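You operate a simulated robot arm through the tools that you are given. There is no shell and no other tool. Be economical: measure what you need, move in short steps, check, and stop when the job is done.

You run a simulated two-armed robot. Do the job below in one go: nothing can be reset, and whatever is moved stays where it is left.

## Task
Open the drawer of the drying rack, take the black tank cap on the island bench and put it away in the inside of the drawer of the drying rack, then shut the drawer. Take the white flow valve and put it on the motor bench. Put the black foam pad on the motor bench. Put the ribbed white filter on the shelf under the battery bench. Take the fat yellow pin on the ready bay and put it away on the small parts bench. Take the loose propeller marked "clockwise" from the island bench and put it on the high shelf of the blue open shelves. Do these in any order. Set down upright: fat yellow pin.

Only the result counts: the job must be done as asked and must still hold three seconds after the hand-in. Knocking over, shifting, dropping, spilling or breaking anything else fails it. Lids that push on must go on centred and level and be pressed home; caps that screw on are set level and turned clockwise until they are tight.

## Robot
Two 7-joint arms with three-finger grippers on one trunk, on a base that drives. Base frame: it is fixed to the floor where the robot stands at the start and does not move with it; the origin is under the middle of the robot, x ahead of it, y to its left, z up. Units: cm, degrees, N and s.
The left shoulder is at the start at [6.8, 15.4, 88], the right one opposite. With the tool pointing down near the work surface each hand reaches from about 10 to 64 cm from the robot's upright axis, wherever it stands, measured 20 degrees to its own side. Places, roughly: black foam pad (12x8x3 cm) [-30, -360, 80]; black tank cap [-25, -325, 75]; drawer of the drying rack [70, 10, 60]; fat yellow pin (3x3x5 cm) [-90, -350, 80]; high shelf of the blue open shelves [-100, -590, 130]; inside of the drawer of the drying rack [70, 10, 60]; loose propeller [-75, -350, 75]; motor bench [-370, -300, 80]; ribbed white filter [-75, -325, 75]; shelf under the battery bench [170, -270, 20]; small parts bench [120, -460, 80]; white flow valve [-25, -325, 75]. Payload 2.69 kg a hand.
The tool frame of a hand sits at the grasp point between the pads (the TCP): z along the fingers, y along the line on which they close. The tips reach 2.9 cm beyond it. The gripper opens to 12 cm. The gripper's body begins 7.8 cm behind the TCP.
Orientation is that of the tool frame in the base frame, as [roll, pitch, yaw] about the fixed x, y, z axes, in that order (R = Rz(yaw) Ry(pitch) Rx(roll)). With the fingers straight down and closing along the base's y, the tool's x points along the base's -x, its y along +y and its z along -z.

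## Interface
- The arms move only by the tool drive_tool. It takes "left_plan", "right_plan" or both (then of equal length, played together; a hand with none holds still); each is a list of rows, each an object of numbers (a shift or turn left out is 0, a gripper value left out holds the last): "hand": the gripper command, from -1 (shut) to 1 (fully open), values between in proportion; "x", "y", "z": the shift along the tool's x, y, z in cm; "wx", "wy", "wz": the turn, a rotation vector about the tool's x, y, z in degrees. In form: [{"hand": .., "x": .., "y": .., "z": .., "wx": .., "wy": .., "wz": ..}, ...]. A call has 1 to 20 rows; each row is the pose to reach, as a shift and turn from the pose commanded when the call began, along the tool's axes at that moment. A row lasts 0.2 s, in which the tool goes at most 5 cm and 8.6 degrees; a call with a longer step from one row to the next is refused whole, and so is a gripper value outside its range. Where a pose cannot be reached the arm comes as near as it can. A force on the tool above 40 N (or 10 N above the force at the start of the call, whichever is more), or a blocked arm, ends the call early, and 0.2 s more pass. The fingers move at their own pace and stop on an object; they squeeze with about 43 N. The grip force told is the motor's: it shows also when the fingers shut on nothing. Time passes only in rows, and 0.2 s behind the last, so rows that repeat a pose let the fingers close. The reply holds the time, the measured pose of the TCP, the force on the tool along the base axes, the opening and the grip force, in the units named above and with some noise, with the torque about the TCP (base axes, N m) and any sound that the robot's microphone picked up.
- Cameras (640 x 400 px; columns grow to the right, rows downward): "scene" is now at [18.77, 1.32, 101.19]; the picture's right is [0.13, -0.99, 0.00], its down [-0.67, -0.09, -0.74] and it looks along [0.73, 0.09, -0.68] (base axes); focal length 233 px, centre (320, 200). "left" rides on the left gripper at [6.3, 0, -10.4] in its tool frame; the picture's right is [0.00, 1.00, 0.00], its down [-0.83, 0.00, -0.56] and it looks along [-0.56, 0.00, 0.83] (tool axes); focal length 275 px, centre (320, 200). "right" rides on the right gripper at [6.3, 0, -10.4] in its tool frame; the picture's right is [0.00, 1.00, 0.00], its down [-0.83, 0.00, -0.56] and it looks along [-0.56, 0.00, 0.83] (tool axes); focal length 275 px, centre (320, 200). There is no depth. A picture from a camera that has moved, and an enlarged one, comes with that camera's place and axes in the base frame and with its lens.
- camera(camera): a new picture of that camera. No time passes.
- slide_trunk(by): slides the trunk up (or, below 0, down) by that many cm; the arms and the scene camera ride with it, the base frame stays. It gives what a move gives, with no picture.
- drive_base(legs): drives the robot by 1 to 6 legs, each [ahead, left, turn to the left] in cm, cm and degrees, along the robot's own axes; the way and the turn of a leg run together, so that a leg with both is an arc; at most 150 cm and 180 degrees a leg. The arms and the cameras ride along, it lands a little off, and it stops where it bumps. It gives what a move gives.
- aim_head(pan, tilt): turns the head with the scene camera to pan (to the left, within 80 degrees either way) and tilt (down, from -29 to 69), counted from straight ahead of the robot. It gives what a move gives.
- close_up(camera, box): a new picture of the part [left, top, right, bottom] of that camera's present view, enlarged. No time passes.
- hand_in(): hands the job in; it is judged then, once.

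Work in short steps. Places have to be worked out from the pictures, the camera data and where the tool is seen: move nearer, look again, correct. Check each grasp and each placing, and mend what went wrong. You have 207 turns and 190 pictures in all, those below and enlarged ones among them. Open the grippers and draw the arms clear of the work before you hand the job in, unless the task says otherwise; then end with one line.

The tools are called as name(argument=value, ...) on one line, values as JSON. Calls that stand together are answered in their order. drive_tool: Moves the arms, as the interface text tells. Its arguments: {"type":"object","properties":{"left_plan":{"type":"array","items":{"type":"object","properties":{"hand":{"type":"number"},"x":{"type":"number"},"y":{"type":"number"},"z":{"type":"number"},"wx":{"type":"number"},"wy":{"type":"number"},"wz":{"type":"number"}}}},"right_plan":{"type":"array","items":{"type":"object","properties":{"hand":{"type":"number"},"x":{"type":"number"},"y":{"type":"number"},"z":{"type":"number"},"wx":{"type":"number"},"wy":{"type":"number"},"wz":{"type":"number"}}}}},"required":[]} The other tools are called the same way: slide_trunk (by) slides the trunk up or down; drive_base (legs) drives the base; aim_head (pan, tilt) turns the head that bears the scene camera; camera (camera) takes a picture; close_up (camera, box) takes an enlarged picture of a part of a camera's view; hand_in () hands the job in.

At the start:

```text
time_s: 0.0
left_position: [42.35, 19.39, 85.57]
left_tcp_rot: [-180.0, 0.0, -180.0]
left_ft_force: [0.6, 0.5, 0.4]
left_ft_torque: [0.02, -0.02, 0.02]
left_width: 12.0
left_finger_force: 0.0
right_position: [44.26, -15.56, 81.76]
right_tcp_rot: [-180.0, 0.1, 180.0]
right_ft_force: [0.1, 0.2, 0.2]
right_ft_torque: [0.02, -0.02, 0.04]
right_width: 11.99
right_finger_force: 0.0
trunk travel left (down, up): [-25.0, 18.8]
robot x, y, heading: [0.28, -0.06, -0.3]
head pan, tilt: [7.3, 42.6]
```

scene: 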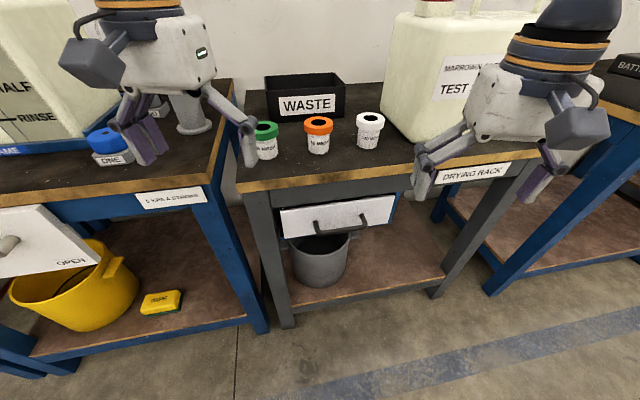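
right: 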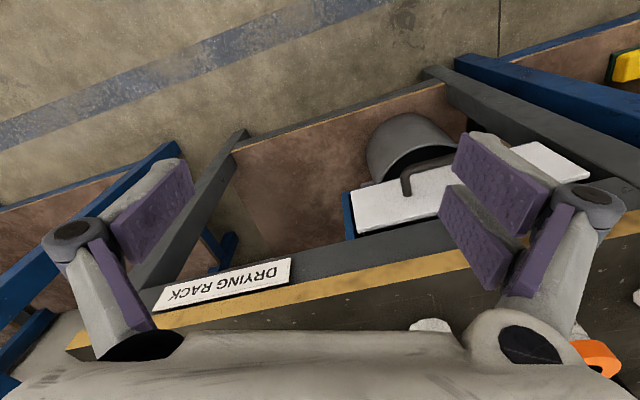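
left: 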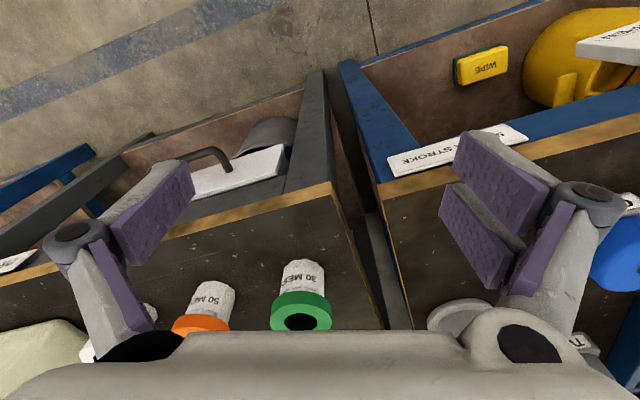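

I'll look closely at the drawer handle and also look around to learn the layout.

close_up(camera="scene", box=[230, 150, 430, 275])

aim_head(pan=-75, tilt=20)

camera(camera="scene")

```text
3.20 times, centred on (330, 212) of scene
camera zoom: at [18.77, 1.32, 101.19], right [0.13, -0.99, 0.0], down [-0.67, -0.09, -0.74], along [0.73, 0.09, -0.68], focal length 747 px, centre (288, 160)
```

zoom: 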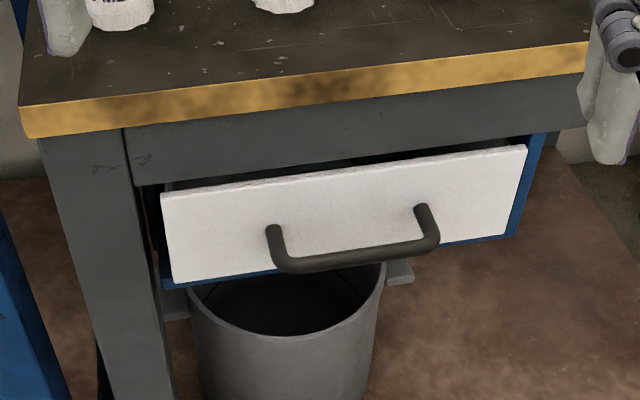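

```text
time_s: 1.6
left_position: [42.39, 19.39, 85.57]
left_tcp_rot: [-180.0, 0.0, 180.0]
left_ft_force: [-0.2, -0.5, 0.3]
left_ft_torque: [-0.01, 0.0, 0.04]
left_width: 12.01
left_finger_force: 0.0
right_position: [44.27, -15.5, 81.88]
right_tcp_rot: [-180.0, 0.1, 179.9]
right_ft_force: [1.0, 0.4, 0.7]
right_ft_torque: [-0.02, -0.02, 0.02]
right_width: 11.98
right_finger_force: 0.0
trunk travel left (down, up): [-25.0, 18.8]
robot x, y, heading: [-0.37, 0.03, 0.1]
head pan, tilt: [-75.0, 20.0]
```

```text
185 pictures are left
camera scene: at [12.93, -8.72, 104.71], right [-0.97, -0.26, 0.0], down [-0.09, 0.33, -0.94], along [0.24, -0.91, -0.34], focal length 233 px, centre (320, 200)
```

scene: 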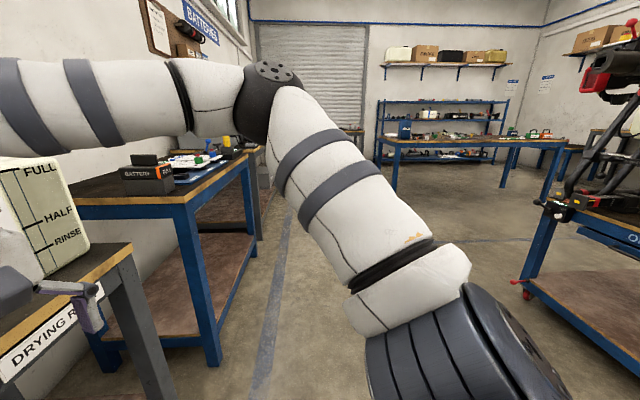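

The drying rack is turned about 17° and its handle bar lies near [52.5, 0.7, 61.8]. I'll hook it from above with shut right fingers, so I first hover over the bar.

drive_tool(right_plan=[{"hand": -1, "x": -1.6, "y": 3.2, "z": 1.4, "wz": -5}, {"x": -3.3, "y": 6.5, "z": 2.8, "wz": -10}, {"x": -5, "y": 9.7, "z": 4.2, "wz": -17}, {"x": -6.6, "y": 13, "z": 5.5, "wz": -17}, {"x": -8.2, "y": 16.2, "z": 6.9, "wz": -17}, {"x": -8.2, "y": 16.2, "z": 6.9, "wz": -17}])

aim_head(pan=0, tilt=50)

camera(camera="scene")

camera(camera="right")

```text
time_s: 3.0
left_position: [42.45, 19.4, 85.59]
left_tcp_rot: [180.0, 0.0, 180.0]
left_ft_force: [1.2, -0.7, -0.2]
left_ft_torque: [0.01, 0.04, -0.01]
left_width: 11.99
left_finger_force: 0.0
right_position: [52.36, 0.67, 74.96]
right_tcp_rot: [-180.0, 0.1, -163.1]
right_ft_force: [0.2, 0.7, 0.2]
right_ft_torque: [0.02, 0.03, -0.02]
right_width: 0.01
right_finger_force: 28.3
trunk travel left (down, up): [-25.0, 18.8]
robot x, y, heading: [-0.13, 0.26, -0.0]
head pan, tilt: [-75.0, 20.0]
```

```text
time_s: 4.4
left_position: [42.44, 19.37, 85.61]
left_tcp_rot: [-180.0, 0.1, -179.9]
left_ft_force: [-0.6, -0.6, -0.8]
left_ft_torque: [-0.01, 0.03, -0.03]
left_width: 12.02
left_finger_force: 0.0
right_position: [52.28, 0.66, 74.84]
right_tcp_rot: [-180.0, 0.2, -163.1]
right_ft_force: [0.0, 1.2, -0.2]
right_ft_torque: [0.01, -0.01, 0.03]
right_width: 0.01
right_finger_force: 28.4
trunk travel left (down, up): [-25.0, 18.8]
robot x, y, heading: [-0.01, -0.26, -0.0]
head pan, tilt: [0.0, 50.0]
```

```text
184 pictures are left
camera scene: at [18.22, 0.26, 100.15], right [0.0, -1.0, 0.0], down [-0.77, 0.0, -0.64], along [0.64, 0.0, -0.77], focal length 233 px, centre (320, 200)
```

scene: 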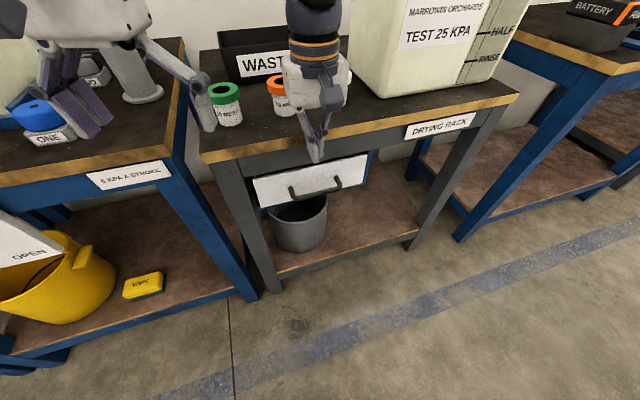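

```text
183 pictures are left
camera right: at [46.34, -1.11, 85.33], right [-0.3, 0.95, 0.0], down [0.79, 0.25, 0.56], along [0.53, 0.16, -0.83], focal length 275 px, centre (320, 200)
```

right: 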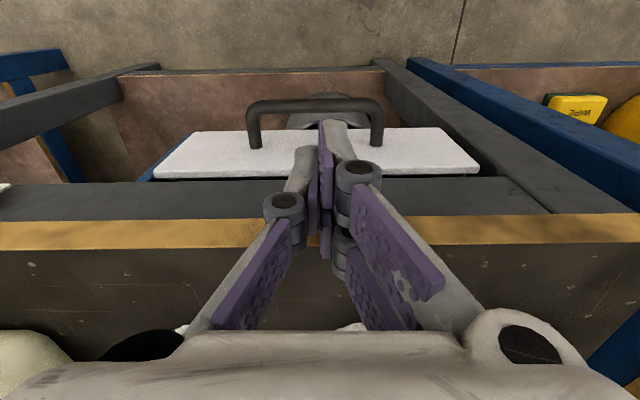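

The bar refines to about [52.1, 0.4, 62.6] with a 3 cm gap behind it. I move 1.8 cm inward and lower the shut fingers behind the bar.

drive_tool(right_plan=[{"x": -1.75, "y": -0.1, "z": 0}, {"x": -1.75, "y": -0.1, "z": 4}, {"x": -1.75, "y": -0.1, "z": 7.5}, {"x": -1.75, "y": -0.1, "z": 10}, {"x": -1.75, "y": -0.1, "z": 11.2}, {"x": -1.75, "y": -0.1, "z": 11.2}])

camera(camera="right")

close_up(camera="scene", box=[220, 110, 420, 235])

```text
time_s: 5.2
left_position: [42.14, 19.26, 85.55]
left_tcp_rot: [-180.0, 0.2, 179.9]
left_ft_force: [0.0, 0.0, 0.4]
left_ft_torque: [-0.02, -0.06, -0.03]
left_width: 11.98
left_finger_force: 0.1
right_position: [53.43, 1.09, 68.12]
right_tcp_rot: [-179.9, -0.4, -162.9]
right_ft_force: [-19.1, -5.7, 1.5]
right_ft_torque: [0.44, -1.32, 0.48]
right_width: 0.0
right_finger_force: 28.2
trunk travel left (down, up): [-25.0, 18.8]
robot x, y, heading: [-0.18, -0.32, 0.2]
head pan, tilt: [0.0, 50.0]
stopped in row 4 (right hand): the force on the tool passed its limit at 67 N (the readings are from after the stop); the commanded pose is now the measured one
```

```text
182 pictures are left
camera right: at [47.59, -0.83, 78.79], right [-0.3, 0.95, 0.0], down [0.8, 0.25, 0.55], along [0.52, 0.16, -0.84], focal length 275 px, centre (320, 200)
```

right: 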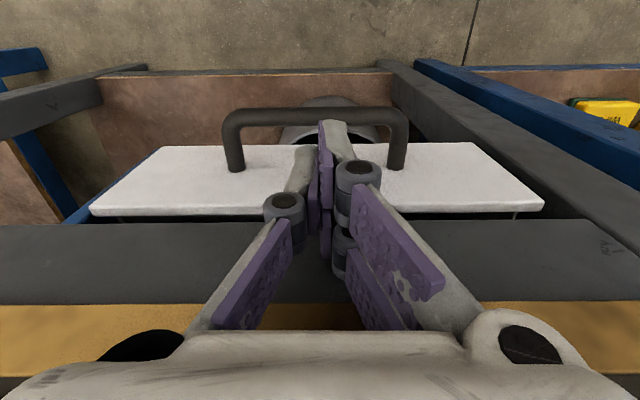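

```text
3.20 times, centred on (320, 172) of scene
camera zoom: at [17.89, 0.17, 100.18], right [0.0, -1.0, 0.0], down [-0.76, 0.0, -0.64], along [0.64, 0.0, -0.76], focal length 747 px, centre (320, 288)
```

zoom: 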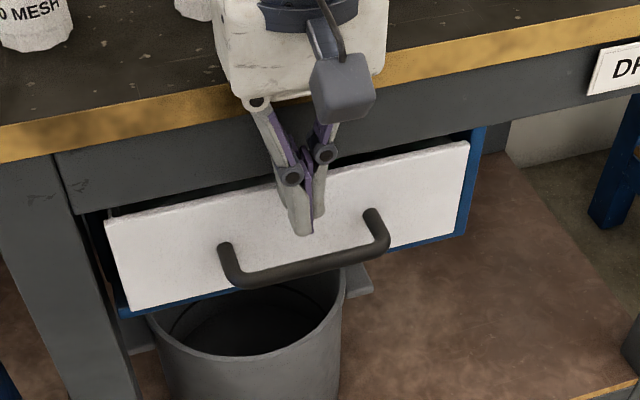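

Torque says the gripper body touched the bench edge about 7 cm above the TCP. I back off, tilt 15° so the body leans outward, and lower again.

drive_tool(right_plan=[{"x": 1.0}, {"x": 0.6, "wy": -8}, {"x": -0.1, "wy": -15}, {"x": -0.1, "z": 2.5, "wy": -15}, {"x": -0.2, "z": 4.7, "wy": -15}, {"x": -0.2, "z": 4.7, "wy": -15}])

camera(camera="right")

close_up(camera="scene", box=[220, 110, 420, 235])

```text
time_s: 6.2
left_position: [42.12, 19.21, 85.7]
left_tcp_rot: [179.9, 0.1, 179.9]
left_ft_force: [0.5, 0.3, 0.4]
left_ft_torque: [-0.01, -0.03, -0.01]
left_width: 12.0
left_finger_force: 0.2
right_position: [53.25, 0.87, 67.83]
right_tcp_rot: [-179.7, 14.1, -162.7]
right_ft_force: [-21.2, -5.8, 24.7]
right_ft_torque: [0.04, -0.37, 0.24]
right_width: 0.01
right_finger_force: 28.2
trunk travel left (down, up): [-25.0, 18.8]
robot x, y, heading: [-0.19, -0.52, -0.2]
head pan, tilt: [0.0, 50.0]
stopped in row 4 (right hand): the force on the tool passed its limit at 71 N (the readings are from after the stop); the commanded pose is now the measured one
```

```text
180 pictures are left
camera right: at [45.05, -1.62, 76.51], right [-0.3, 0.95, -0.01], down [0.64, 0.2, 0.74], along [0.71, 0.22, -0.67], focal length 275 px, centre (320, 200)
```

right: 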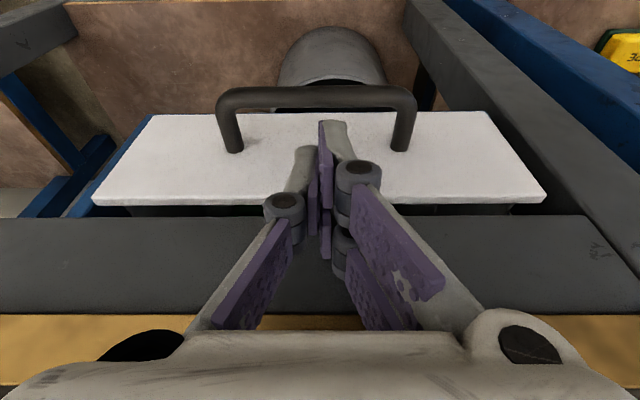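

```text
3.20 times, centred on (320, 172) of scene
camera zoom: at [17.76, 0.15, 100.24], right [0.0, -1.0, 0.0], down [-0.76, 0.0, -0.65], along [0.65, 0.0, -0.76], focal length 747 px, centre (320, 288)
```

zoom: 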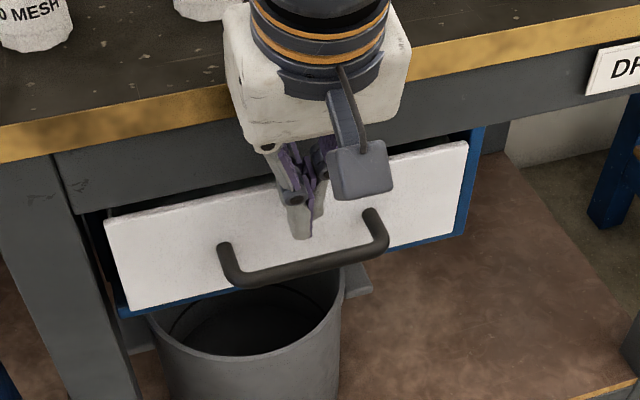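

Contact now is finger against the drawer front's top edge, so I should be about 0.7 cm farther out. I shift outward and slide down along the tilted tool axis.

drive_tool(right_plan=[{"x": 0.8}, {"x": 0.8, "z": 1.3}, {"x": 0.8, "z": 2.6}, {"x": 0.75, "z": 3.7}, {"x": 0.75, "z": 3.7}])

camera(camera="right")

close_up(camera="scene", box=[220, 110, 420, 235])

```text
time_s: 6.6
left_position: [42.29, 19.23, 85.57]
left_tcp_rot: [179.9, 0.1, 179.8]
left_ft_force: [0.2, 0.1, -0.2]
left_ft_torque: [0.03, 0.01, -0.01]
left_width: 12.01
left_finger_force: 0.0
right_position: [53.22, 0.85, 67.89]
right_tcp_rot: [-179.8, 15.2, -162.9]
right_ft_force: [-12.2, -2.6, 17.3]
right_ft_torque: [0.17, -0.2, 0.08]
right_width: 0.0
right_finger_force: 28.6
trunk travel left (down, up): [-25.0, 18.8]
robot x, y, heading: [-0.13, -0.34, -0.1]
head pan, tilt: [0.0, 50.0]
stopped in row 2 (right hand): the force on the tool passed its limit at 56 N (the readings are from after the stop); the commanded pose is now the measured one
```

```text
178 pictures are left
camera right: at [44.89, -1.68, 76.31], right [-0.3, 0.95, 0.0], down [0.63, 0.2, 0.75], along [0.72, 0.22, -0.66], focal length 275 px, centre (320, 200)
```

right: 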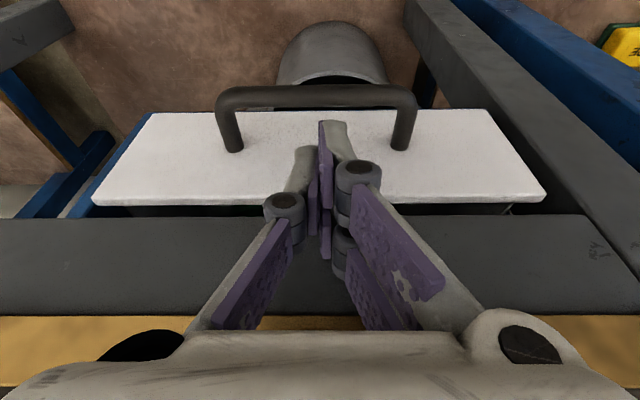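

```text
3.20 times, centred on (320, 172) of scene
camera zoom: at [17.94, 0.17, 100.18], right [0.0, -1.0, 0.0], down [-0.76, 0.0, -0.64], along [0.64, 0.0, -0.76], focal length 747 px, centre (320, 288)
```

zoom: 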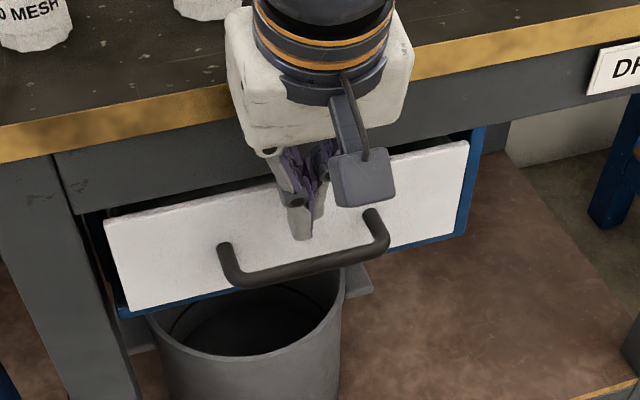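

The tool stayed jammed on the drawer front's top edge. I lift and back out first, tilt to 25°, then slide along the tool axis behind the bar.

drive_tool(right_plan=[{"x": 1.24, "z": -1.16}, {"x": 2.11, "z": -1.39, "wy": -5}, {"x": 2.11, "z": -1.39, "wy": -10}, {"x": 1.72, "z": 0.78, "wy": -10}, {"x": 1.45, "z": 2.3, "wy": -10}, {"x": 1.2, "z": 3.72, "wy": -10}, {"x": 1.2, "z": 3.72, "wy": -10}])

camera(camera="right")

close_up(camera="scene", box=[220, 110, 420, 235])

```text
time_s: 7.9
left_position: [42.27, 19.21, 85.58]
left_tcp_rot: [179.9, 0.1, -180.0]
left_ft_force: [0.7, 0.5, -0.1]
left_ft_torque: [0.01, 0.03, -0.03]
left_width: 11.97
left_finger_force: 0.0
right_position: [52.6, 0.6, 65.06]
right_tcp_rot: [-179.7, 25.1, -162.9]
right_ft_force: [-13.8, -2.1, 15.8]
right_ft_torque: [-0.06, 0.49, 0.06]
right_width: 0.0
right_finger_force: 28.5
trunk travel left (down, up): [-25.0, 18.8]
robot x, y, heading: [0.3, -0.06, -0.4]
head pan, tilt: [0.0, 50.0]
stopped in row 6 (right hand): the force on the tool passed its limit at 56 N (the readings are from after the stop); the commanded pose is now the measured one
```

```text
176 pictures are left
camera right: at [42.96, -2.23, 71.79], right [-0.3, 0.96, -0.01], down [0.49, 0.16, 0.86], along [0.82, 0.25, -0.52], focal length 275 px, centre (320, 200)
```

right: 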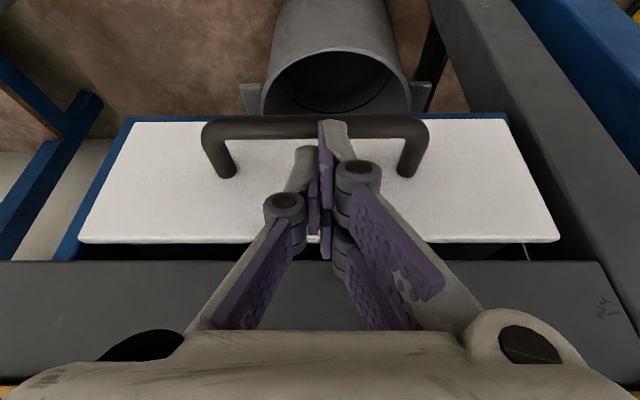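

```text
3.20 times, centred on (320, 172) of scene
camera zoom: at [17.96, 0.18, 100.2], right [0.0, -1.0, 0.0], down [-0.77, 0.0, -0.64], along [0.64, 0.0, -0.77], focal length 747 px, centre (320, 288)
```

zoom: 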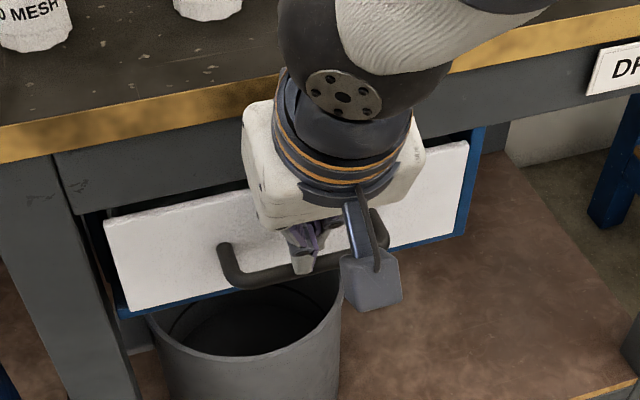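

The tip landed on the bar's top: pictures show the two fingers are staggered about 1.4 cm in tool x, so shut fingers are too wide for the gap. I back up, open to 4 cm, turn 15° so both fingers line up with the bar, and go down again.

drive_tool(right_plan=[{"x": -0.2, "z": -3, "hand": -0.333}, {"x": -0.2, "z": -3, "wz": 8}, {"x": -0.2, "z": -3, "wz": 15}, {"x": -0.2, "z": -1, "wz": 15}, {"x": -0.2, "z": 0.3, "wz": 15}, {"x": -0.2, "z": 1.3, "wz": 15}, {"x": -0.2, "z": 1.3, "wz": 15}])

camera(camera="right")

close_up(camera="scene", box=[220, 110, 420, 235])

```text
time_s: 9.1
left_position: [42.07, 19.28, 85.61]
left_tcp_rot: [179.9, 0.2, 179.8]
left_ft_force: [-0.5, -1.0, -0.2]
left_ft_torque: [0.03, 0.0, -0.03]
left_width: 12.02
left_finger_force: 0.0
right_position: [52.25, 0.97, 64.98]
right_tcp_rot: [173.2, 23.9, -179.3]
right_ft_force: [-18.3, -2.9, 20.8]
right_ft_torque: [0.06, 0.55, 0.27]
right_width: 4.65
right_finger_force: 3.2
trunk travel left (down, up): [-25.0, 18.8]
robot x, y, heading: [0.02, -0.28, -0.2]
head pan, tilt: [0.0, 50.0]
stopped in row 5 (right hand): the force on the tool passed its limit at 57 N (the readings are from after the stop); the commanded pose is now the measured one
```

```text
174 pictures are left
camera right: at [42.43, -0.39, 72.04], right [-0.06, 0.99, 0.11], down [0.53, -0.06, 0.84], along [0.84, 0.11, -0.53], focal length 275 px, centre (320, 200)
```

right: 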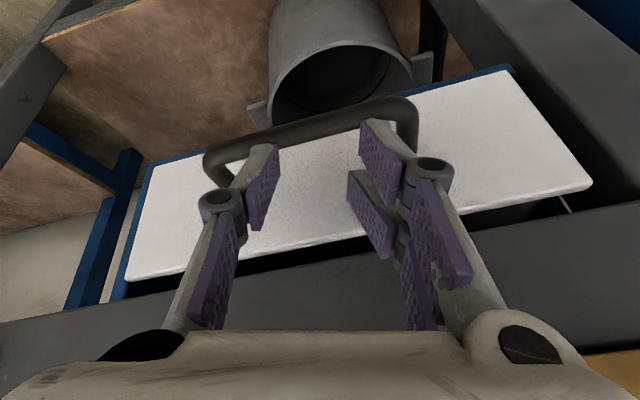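

```text
3.20 times, centred on (320, 172) of scene
camera zoom: at [17.83, 0.15, 100.21], right [0.0, -1.0, 0.0], down [-0.76, 0.0, -0.64], along [0.64, 0.0, -0.76], focal length 747 px, centre (320, 288)
```

zoom: 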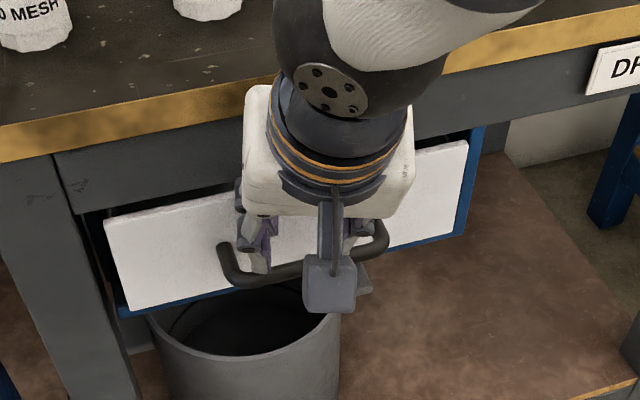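

Tips still sit on the bar's outer top side, so the bar is more inward and lower than judged (about [52.7, 0.7, 60.8]). I lift 1 cm, shift 0.9 cm inward and go down further.

drive_tool(right_plan=[{"z": -1}, {"x": -0.95, "y": 0.25, "z": -1}, {"x": -0.95, "y": 0.25, "z": 0.3}, {"x": -0.95, "y": 0.25, "z": 1.3}, {"x": -0.95, "y": 0.25, "z": 2}, {"x": -0.95, "y": 0.25, "z": 2}])

camera(camera="right")

```text
time_s: 9.8
left_position: [42.23, 19.26, 85.45]
left_tcp_rot: [179.9, 0.0, 179.9]
left_ft_force: [0.2, 0.3, 0.4]
left_ft_torque: [-0.01, 0.04, -0.02]
left_width: 12.05
left_finger_force: 0.1
right_position: [52.37, 1.18, 65.5]
right_tcp_rot: [173.5, 23.1, -178.9]
right_ft_force: [-10.7, 0.5, 3.3]
right_ft_torque: [0.1, 0.03, 0.25]
right_width: 4.42
right_finger_force: 0.7
trunk travel left (down, up): [-25.0, 18.8]
robot x, y, heading: [0.11, -0.39, 0.0]
head pan, tilt: [0.0, 50.0]
stopped in row 3 (right hand): the force on the tool passed its limit at 46 N (the readings are from after the stop); the commanded pose is now the measured one
```

```text
172 pictures are left
camera right: at [42.59, -0.14, 72.64], right [-0.07, 0.99, 0.1], down [0.55, -0.05, 0.83], along [0.83, 0.11, -0.54], focal length 275 px, centre (320, 200)
```

right: 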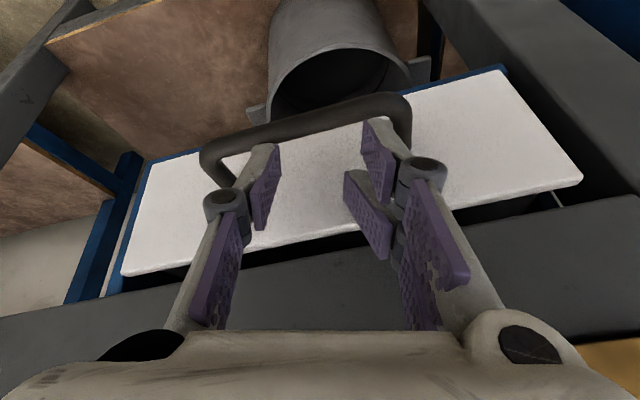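

The pictures show the gripper really has one prong on its -y side and two on its +y side, so only the single prong fits the gap. I lift out, open to 8 cm and turn -35° so the double side can pass outside the handle's left end.

drive_tool(right_plan=[{"z": -2}, {"z": -6, "hand": 0.333}, {"z": -6, "y": 2, "wz": -8.5}, {"z": -6, "y": 4, "wz": -17}, {"z": -6, "y": 5, "wz": -25.5}, {"z": -6, "y": 5, "wz": -30}, {"z": -6, "y": 5, "wz": -35}, {"z": -6, "y": 5, "wz": -35}])

camera(camera="right")

```text
time_s: 11.6
left_position: [42.3, 19.28, 85.45]
left_tcp_rot: [179.9, 0.0, 179.8]
left_ft_force: [-0.4, 0.2, -0.4]
left_ft_torque: [0.03, 0.0, 0.0]
left_width: 12.01
left_finger_force: 0.1
right_position: [49.91, 5.37, 71.71]
right_tcp_rot: [-171.3, 22.4, -140.8]
right_ft_force: [1.0, 0.0, 0.5]
right_ft_torque: [0.0, -0.01, 0.03]
right_width: 8.0
right_finger_force: 0.0
trunk travel left (down, up): [-25.0, 18.8]
robot x, y, heading: [-0.01, -0.31, 0.0]
head pan, tilt: [0.0, 50.0]
```

```text
171 pictures are left
camera right: at [41.46, 0.57, 78.75], right [-0.58, 0.8, -0.14], down [0.38, 0.42, 0.82], along [0.72, 0.43, -0.55], focal length 275 px, centre (320, 200)
```

right: 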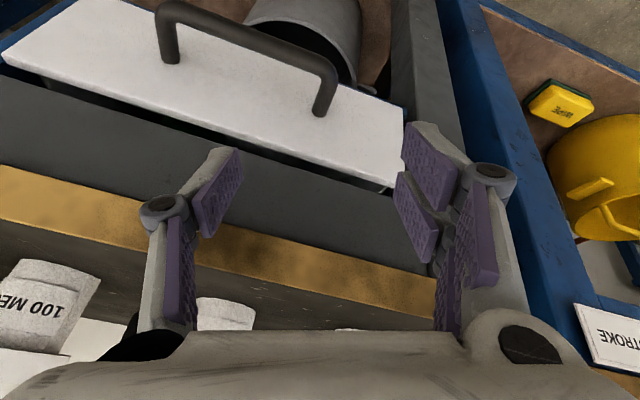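

The handle's left end is at about [51.1, 5.3, 61.2]. I place the single prong in the gap near the handle's middle, sliding down along the tool axis with the double side outside.

drive_tool(right_plan=[{"x": 1.5, "y": 0.8, "z": 0.6}, {"x": 3.1, "y": 1.7, "z": 1.3}, {"x": 3.1, "y": 1.7, "z": 4.3}, {"x": 3.1, "y": 1.7, "z": 6.3}, {"x": 3.1, "y": 1.7, "z": 8}, {"x": 3.1, "y": 1.7, "z": 9.3}, {"x": 3.1, "y": 1.7, "z": 9.3}])

camera(camera="right")

```text
time_s: 13.2
left_position: [42.31, 19.26, 85.39]
left_tcp_rot: [179.9, -0.1, 179.9]
left_ft_force: [-0.3, -0.4, -0.3]
left_ft_torque: [0.02, 0.0, 0.01]
left_width: 12.02
left_finger_force: 0.1
right_position: [50.16, 6.08, 61.71]
right_tcp_rot: [-171.3, 22.4, -141.0]
right_ft_force: [-0.7, 0.1, 0.0]
right_ft_torque: [0.0, 0.02, 0.0]
right_width: 8.0
right_finger_force: 0.1
trunk travel left (down, up): [-25.0, 18.8]
robot x, y, heading: [0.06, -0.04, -0.1]
head pan, tilt: [0.0, 50.0]
```

```text
170 pictures are left
camera right: at [41.69, 1.27, 68.77], right [-0.58, 0.8, -0.14], down [0.38, 0.42, 0.82], along [0.72, 0.43, -0.55], focal length 275 px, centre (320, 200)
```

right: 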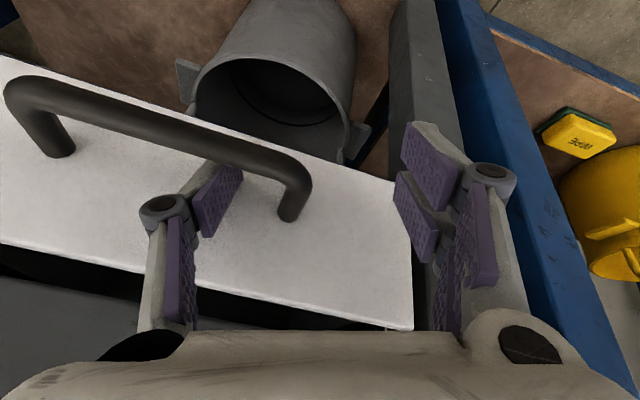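

The bar now hides the prong tip, so the prong is behind it. I pull outward along the drawer's normal in steps.

drive_tool(right_plan=[{"x": 0.86, "y": 0.32, "z": -0.4}, {"x": 2.15, "y": 0.81, "z": -1.01}, {"x": 4.3, "y": 1.62, "z": -2.02}, {"x": 6.45, "y": 2.42, "z": -3.03}, {"x": 8.6, "y": 3.23, "z": -4.04}, {"x": 10.75, "y": 4.04, "z": -5.05}, {"x": 12.9, "y": 4.85, "z": -6.06}, {"x": 12.9, "y": 4.85, "z": -6.06}])

camera(camera="right")

camera(camera="scene")

```text
time_s: 15.0
left_position: [42.27, 19.26, 85.39]
left_tcp_rot: [179.8, 0.0, 179.9]
left_ft_force: [-0.7, -0.1, 0.4]
left_ft_torque: [0.01, -0.01, 0.01]
left_width: 11.98
left_finger_force: 0.1
right_position: [35.86, 1.84, 61.85]
right_tcp_rot: [-171.3, 22.4, -140.9]
right_ft_force: [1.5, 1.4, 2.2]
right_ft_torque: [-0.11, -0.04, 0.08]
right_width: 8.07
right_finger_force: 0.6
trunk travel left (down, up): [-25.0, 18.8]
robot x, y, heading: [-0.04, -0.03, 0.2]
head pan, tilt: [0.0, 50.0]
```

```text
169 pictures are left
camera right: at [27.32, -3.18, 68.9], right [-0.58, 0.8, -0.14], down [0.38, 0.42, 0.83], along [0.72, 0.43, -0.55], focal length 275 px, centre (320, 200)
```

right: 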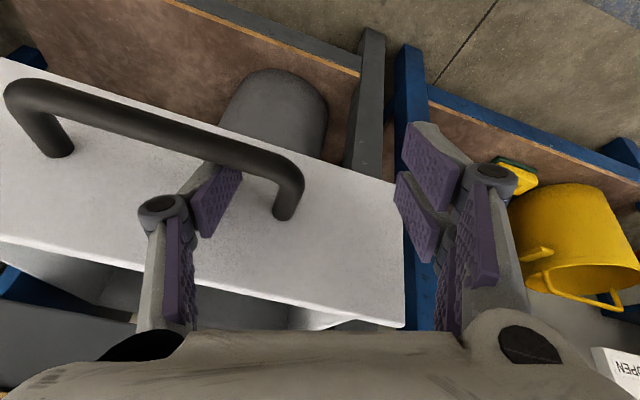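

```text
168 pictures are left
camera scene: at [18.06, 0.2, 100.15], right [0.0, -1.0, 0.0], down [-0.77, 0.0, -0.64], along [0.64, 0.0, -0.77], focal length 233 px, centre (320, 200)
```

scene: 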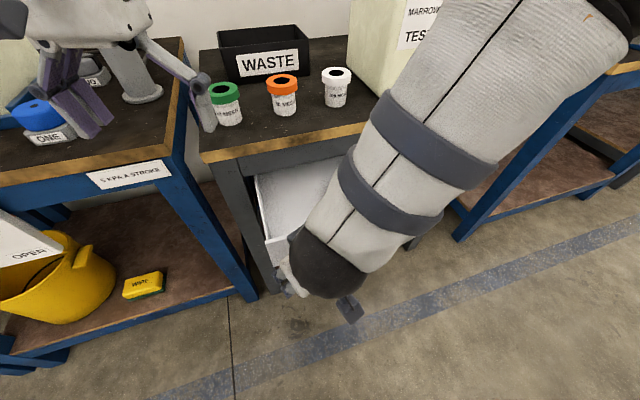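

The drawer is open about 15 cm with its inside exposed. I ease off inward slightly and withdraw the hand along its approach axis.

drive_tool(right_plan=[{"x": -0.5, "y": -0.2, "z": 0.2}, {"x": -0.5, "y": -0.2, "z": -2}, {"x": -0.5, "y": -0.2, "z": -6}, {"x": -0.5, "y": -0.2, "z": -10}, {"x": -0.5, "y": -0.2, "z": -14}, {"x": -0.5, "y": -0.2, "z": -18}])

camera(camera="right")

```text
time_s: 16.4
left_position: [42.38, 19.25, 85.4]
left_tcp_rot: [179.9, 0.1, 179.9]
left_ft_force: [0.5, 0.6, -0.7]
left_ft_torque: [0.01, -0.01, -0.02]
left_width: 11.99
left_finger_force: 0.1
right_position: [29.26, -0.43, 78.28]
right_tcp_rot: [-171.5, 22.0, -141.5]
right_ft_force: [0.6, 1.1, -0.1]
right_ft_torque: [-0.01, -0.01, -0.01]
right_width: 7.97
right_finger_force: 0.0
trunk travel left (down, up): [-25.0, 18.8]
robot x, y, heading: [-0.3, 0.08, -0.1]
head pan, tilt: [0.0, 50.0]
```

```text
167 pictures are left
camera right: at [20.88, -5.21, 85.44], right [-0.58, 0.81, -0.14], down [0.39, 0.42, 0.82], along [0.72, 0.42, -0.56], focal length 275 px, centre (320, 200)
```

right: 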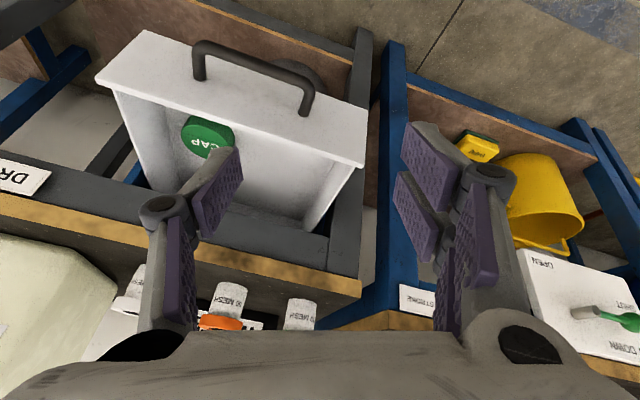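

The drawer is open (a green cap already sits inside, with space beside it). I put the right hand back upright, then back away and turn toward the island.

drive_tool(right_plan=[{"x": -0.3, "y": -3.1, "z": -0.6, "wx": -0.1, "wy": 4.3, "wz": 6.1}, {"x": -0.5, "y": -6.3, "z": -1.3, "wx": -0.2, "wy": 8.5, "wz": 12.2}, {"x": -0.8, "y": -9.4, "z": -1.9, "wx": -0.35, "wy": 12.8, "wz": 18.3}, {"x": -1.1, "y": -12.5, "z": -2.5, "wx": -0.5, "wy": 17.1, "wz": 24.5}, {"x": -1.3, "y": -15.7, "z": -3.2, "wx": -0.6, "wy": 21.3, "wz": 30.6}, {"x": -1.6, "y": -18.8, "z": -3.8, "wx": -0.7, "wy": 25.6, "wz": 36.7}, {"x": -1.6, "y": -18.8, "z": -3.8, "wx": -0.7, "wy": 25.6, "wz": 36.7}])

drive_base(legs=[[-35, 0, 0], [0, 0, -90]])

aim_head(pan=0, tilt=20)

camera(camera="scene")

```text
time_s: 18.0
left_position: [42.31, 19.28, 85.44]
left_tcp_rot: [179.9, 0.1, 179.9]
left_ft_force: [0.9, -0.2, 0.2]
left_ft_torque: [0.0, 0.0, 0.03]
left_width: 12.01
left_finger_force: 0.0
right_position: [40.0, -14.81, 84.85]
right_tcp_rot: [-179.6, -1.2, 179.9]
right_ft_force: [0.2, 0.4, 0.0]
right_ft_torque: [0.02, -0.02, -0.05]
right_width: 8.02
right_finger_force: 0.0
trunk travel left (down, up): [-25.0, 18.8]
robot x, y, heading: [0.2, -0.02, -0.1]
head pan, tilt: [0.0, 50.0]
```

```text
time_s: 24.1
left_position: [-15.62, -42.29, 85.5]
left_tcp_rot: [179.8, 0.0, 90.0]
left_ft_force: [0.5, 0.3, 0.2]
left_ft_torque: [0.0, 0.02, 0.02]
left_width: 12.0
left_finger_force: 0.0
right_position: [-49.67, -40.15, 84.81]
right_tcp_rot: [-179.7, -1.2, 90.1]
right_ft_force: [-0.7, 0.5, 0.5]
right_ft_torque: [-0.03, 0.01, 0.02]
right_width: 8.0
right_finger_force: 0.0
trunk travel left (down, up): [-25.0, 18.8]
robot x, y, heading: [-35.16, -0.23, -90.1]
head pan, tilt: [0.0, 50.0]
```

```text
time_s: 25.1
left_position: [-15.59, -42.28, 85.52]
left_tcp_rot: [180.0, 0.0, 90.1]
left_ft_force: [-0.5, 0.1, 0.1]
left_ft_torque: [-0.01, -0.01, 0.0]
left_width: 11.97
left_finger_force: 0.2
right_position: [-49.62, -40.05, 84.88]
right_tcp_rot: [-179.7, -1.1, 90.2]
right_ft_force: [-1.0, 0.8, -0.6]
right_ft_torque: [0.02, 0.02, -0.01]
right_width: 8.03
right_finger_force: 0.1
trunk travel left (down, up): [-25.0, 18.8]
robot x, y, heading: [-35.07, 0.03, -89.8]
head pan, tilt: [0.0, 20.0]
```

```text
166 pictures are left
camera scene: at [-35.02, -19.5, 104.7], right [-1.0, 0.0, 0.0], down [0.0, 0.34, -0.94], along [0.0, -0.94, -0.34], focal length 233 px, centre (320, 200)
```

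scene: 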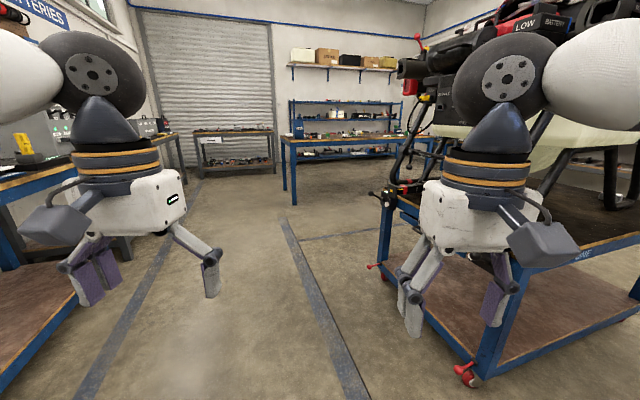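

The corridor toward the island is clear if I keep a bit left of the drone table. I drive to about y = -215 and look.

drive_base(legs=[[100, 15, 0], [115, 0, 0]])

aim_head(pan=0, tilt=35)

camera(camera="scene")

```text
time_s: 35.8
left_position: [-0.59, -258.18, 85.56]
left_tcp_rot: [179.8, -0.1, 90.2]
left_ft_force: [0.2, 0.2, 0.1]
left_ft_torque: [0.01, 0.01, 0.01]
left_width: 12.0
left_finger_force: 0.1
right_position: [-34.59, -256.11, 84.92]
right_tcp_rot: [-179.7, -1.3, 90.4]
right_ft_force: [-0.2, 0.1, 0.1]
right_ft_torque: [0.0, -0.02, 0.01]
right_width: 7.97
right_finger_force: 0.0
trunk travel left (down, up): [-25.0, 18.8]
robot x, y, heading: [-20.42, -215.7, -90.0]
head pan, tilt: [0.0, 20.0]
```

```text
time_s: 36.6
left_position: [-0.62, -258.22, 85.58]
left_tcp_rot: [179.9, 0.0, 90.2]
left_ft_force: [0.4, -0.1, -0.1]
left_ft_torque: [0.0, 0.02, 0.02]
left_width: 11.99
left_finger_force: 0.2
right_position: [-34.58, -256.01, 84.94]
right_tcp_rot: [-179.7, -1.3, 90.3]
right_ft_force: [-0.1, 0.4, 1.1]
right_ft_torque: [0.0, -0.03, 0.0]
right_width: 7.99
right_finger_force: 0.1
trunk travel left (down, up): [-25.0, 18.8]
robot x, y, heading: [-20.2, -215.96, -89.8]
head pan, tilt: [0.0, 35.0]
```

```text
165 pictures are left
camera scene: at [-20.04, -234.87, 102.33], right [-1.0, 0.0, 0.0], down [0.0, 0.57, -0.82], along [0.0, -0.82, -0.57], focal length 233 px, centre (320, 200)
```

scene: 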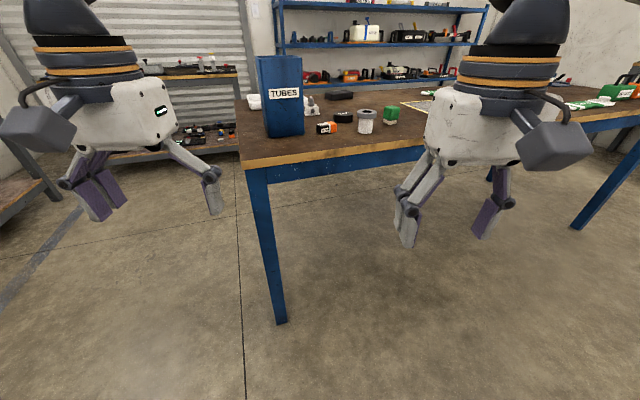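

The island's near edge is at y≈-290, the small items sit around y≈-320. I raise the trunk for clearance over the TUBES box and move closer.

slide_trunk(by=18)

drive_base(legs=[[20, 0, 0], [22, 0, 0]])

aim_head(pan=0, tilt=50)

camera(camera="scene")

```text
time_s: 38.6
left_position: [-0.62, -258.13, 103.4]
left_tcp_rot: [179.9, 0.0, 90.2]
left_ft_force: [0.1, -0.1, -0.6]
left_ft_torque: [0.03, -0.01, -0.02]
left_width: 11.99
left_finger_force: 0.1
right_position: [-34.71, -256.15, 102.8]
right_tcp_rot: [-179.7, -1.3, 90.4]
right_ft_force: [-0.8, -1.0, -0.9]
right_ft_torque: [0.03, -0.04, -0.01]
right_width: 7.99
right_finger_force: 0.0
trunk travel left (down, up): [-43.0, 0.8]
robot x, y, heading: [-20.17, -215.68, -89.9]
head pan, tilt: [0.0, 35.0]
```

```text
time_s: 41.5
left_position: [-0.2, -300.71, 103.42]
left_tcp_rot: [179.9, 0.0, 90.5]
left_ft_force: [0.1, -0.4, -0.8]
left_ft_torque: [0.04, 0.01, 0.0]
left_width: 12.01
left_finger_force: 0.1
right_position: [-34.21, -298.7, 102.89]
right_tcp_rot: [-179.7, -1.2, 90.4]
right_ft_force: [1.0, 0.2, -0.8]
right_ft_torque: [0.01, 0.02, 0.02]
right_width: 7.99
right_finger_force: 0.1
trunk travel left (down, up): [-43.0, 0.8]
robot x, y, heading: [-20.06, -258.53, -89.3]
head pan, tilt: [0.0, 35.0]
```

```text
time_s: 42.2
left_position: [-0.09, -300.62, 103.41]
left_tcp_rot: [179.8, 0.0, 90.4]
left_ft_force: [-0.5, 0.6, 0.1]
left_ft_torque: [0.0, -0.01, 0.02]
left_width: 12.0
left_finger_force: 0.0
right_position: [-34.18, -298.72, 102.88]
right_tcp_rot: [-179.7, -1.1, 90.5]
right_ft_force: [-0.4, -0.1, 0.3]
right_ft_torque: [-0.03, -0.02, 0.0]
right_width: 8.01
right_finger_force: 0.1
trunk travel left (down, up): [-43.0, 0.8]
robot x, y, heading: [-19.82, -258.65, -89.6]
head pan, tilt: [0.0, 50.0]
```

```text
164 pictures are left
camera scene: at [-19.76, -267.1, 119.85], right [-1.0, -0.01, 0.0], down [-0.01, 0.77, -0.64], along [0.0, -0.64, -0.77], focal length 233 px, centre (320, 200)
```

scene: 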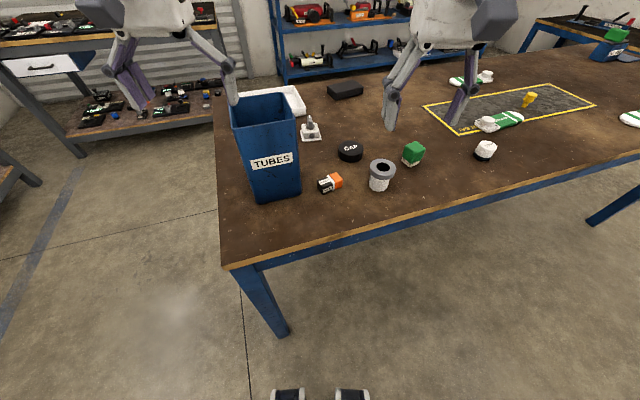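

I see the cap, black pad, pin and several look-alikes. Close-ups to identify each one.

close_up(camera="scene", box=[230, 75, 430, 200])

close_up(camera="scene", box=[420, 50, 640, 188])

```text
3.20 times, centred on (330, 138) of scene
camera zoom: at [-19.76, -267.1, 119.85], right [-1.0, -0.01, 0.0], down [-0.01, 0.77, -0.64], along [0.0, -0.64, -0.77], focal length 747 px, centre (288, 400)
```

zoom: 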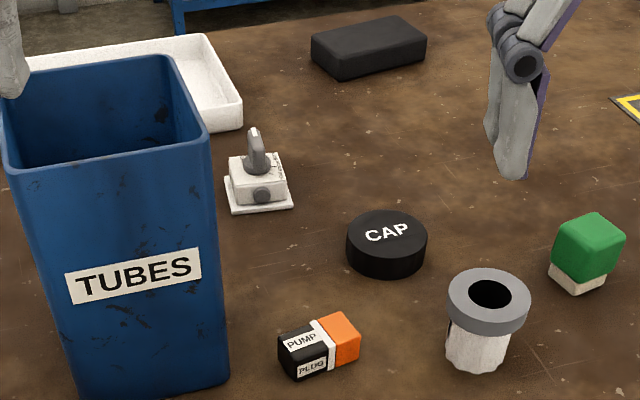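

```text
2.90 times, centred on (530, 119) of scene
camera zoom: at [-19.76, -267.1, 119.85], right [-1.0, -0.01, 0.0], down [-0.01, 0.77, -0.64], along [0.0, -0.64, -0.77], focal length 676 px, centre (-289, 435)
```

zoom: 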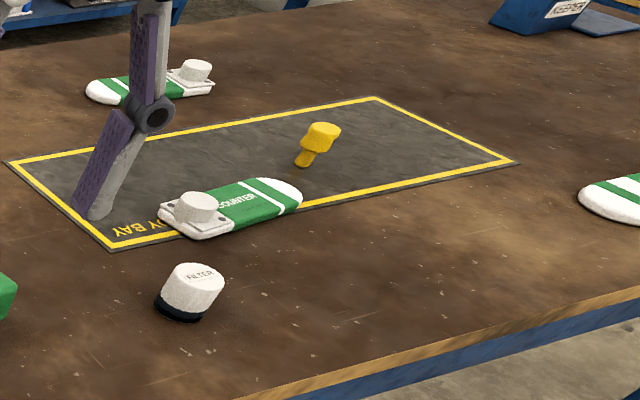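

The island is turned about 18°; the valve, cap and FILTER piece are reachable from the near side, the pad from the far side. I square up to the island and move to about [-52, -282].

drive_base(legs=[[0, 0, 17], [12.5, -37.5, 0]])

camera(camera="scene")

camera(camera="left")

camera(camera="right")

```text
time_s: 46.7
left_position: [-20.79, -315.86, 103.45]
left_tcp_rot: [179.9, 0.1, 107.6]
left_ft_force: [-0.8, 0.6, -0.6]
left_ft_torque: [0.02, -0.01, 0.03]
left_width: 11.97
left_finger_force: 0.0
right_position: [-53.9, -324.17, 102.91]
right_tcp_rot: [-179.7, -1.1, 107.8]
right_ft_force: [0.6, 0.2, -0.4]
right_ft_torque: [-0.01, 0.03, -0.03]
right_width: 7.98
right_finger_force: 0.0
trunk travel left (down, up): [-43.0, 0.8]
robot x, y, heading: [-52.14, -281.15, -72.4]
head pan, tilt: [0.0, 50.0]
```

```text
161 pictures are left
camera scene: at [-49.45, -289.69, 119.84], right [-0.95, -0.3, 0.0], down [-0.23, 0.73, -0.64], along [0.2, -0.61, -0.77], focal length 233 px, centre (320, 200)
```

scene: 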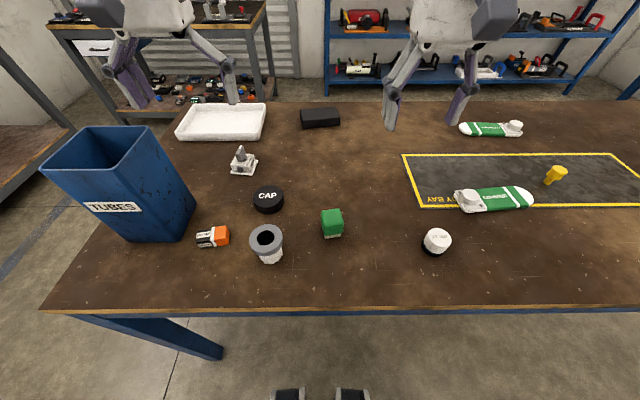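

```text
160 pictures are left
camera left: at [-22.7, -310.04, 113.86], right [0.95, 0.3, 0.0], down [0.25, -0.79, 0.56], along [0.17, -0.53, -0.83], focal length 275 px, centre (320, 200)
```

left: 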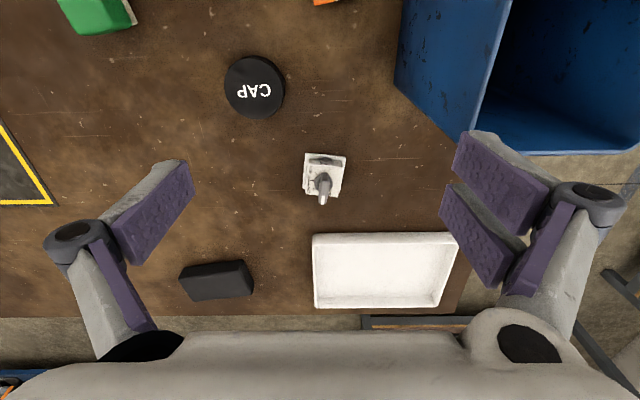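

```text
159 pictures are left
camera right: at [-55.69, -318.34, 113.43], right [0.95, 0.31, -0.01], down [0.26, -0.8, 0.54], along [0.16, -0.51, -0.84], focal length 275 px, centre (320, 200)
```

right: 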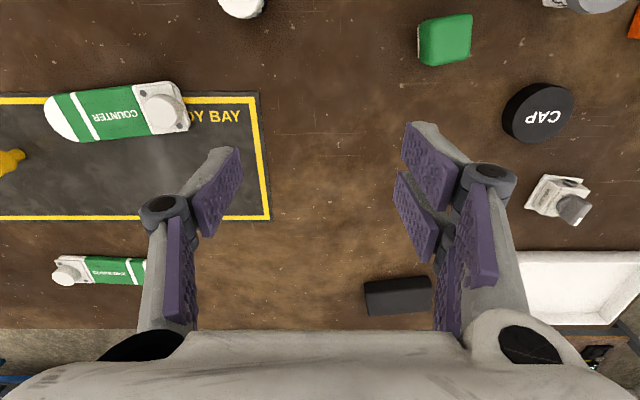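

Aligned. I zoom in on the far propeller's label, the near items and the FILTER piece.

close_up(camera="right", box=[40, 230, 160, 305])

close_up(camera="scene", box=[400, 100, 640, 270])

close_up(camera="scene", box=[180, 120, 360, 270])

```text
5.33 times, centred on (100, 268) of right
camera zoom: at [-55.69, -318.34, 113.43], right [0.95, 0.31, -0.01], down [0.26, -0.8, 0.54], along [0.16, -0.51, -0.84], focal length 1468 px, centre (1493, -160)
```

zoom: 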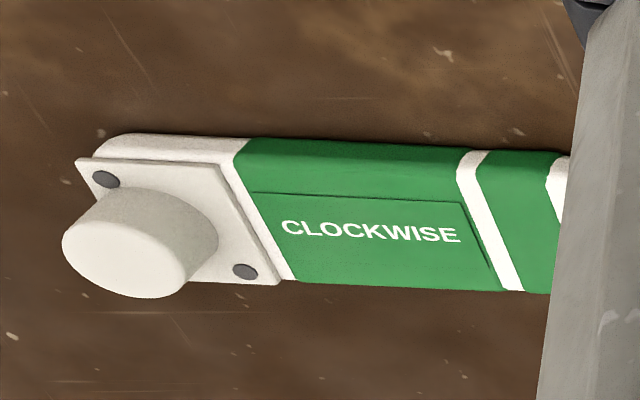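

```text
2.35 times, centred on (520, 185) of scene
camera zoom: at [-49.45, -289.69, 119.84], right [-0.95, -0.3, 0.0], down [-0.23, 0.73, -0.64], along [0.2, -0.61, -0.77], focal length 549 px, centre (-151, 235)
```

zoom: 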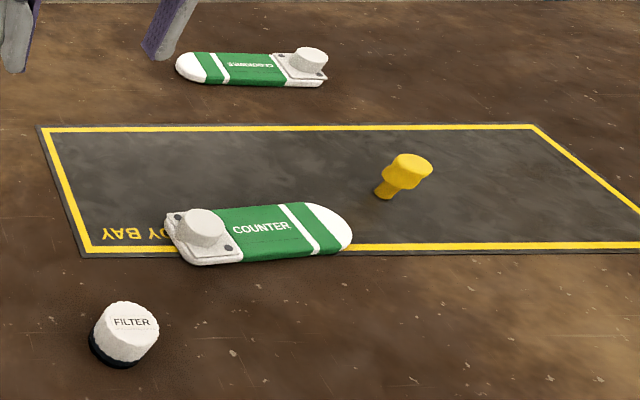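

```text
2.67 times, centred on (270, 195) of scene
camera zoom: at [-49.45, -289.69, 119.84], right [-0.95, -0.3, 0.0], down [-0.23, 0.73, -0.64], along [0.2, -0.61, -0.77], focal length 622 px, centre (453, 213)
```

zoom: 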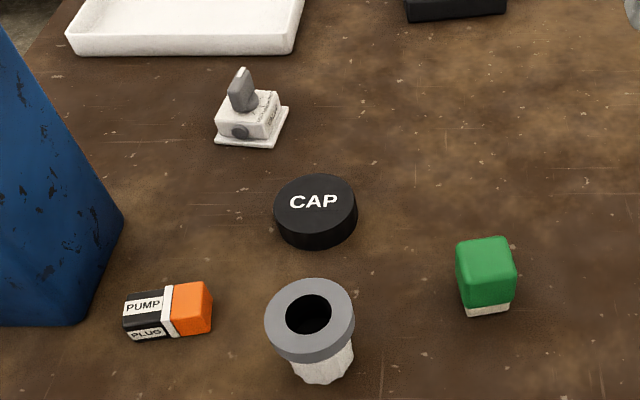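

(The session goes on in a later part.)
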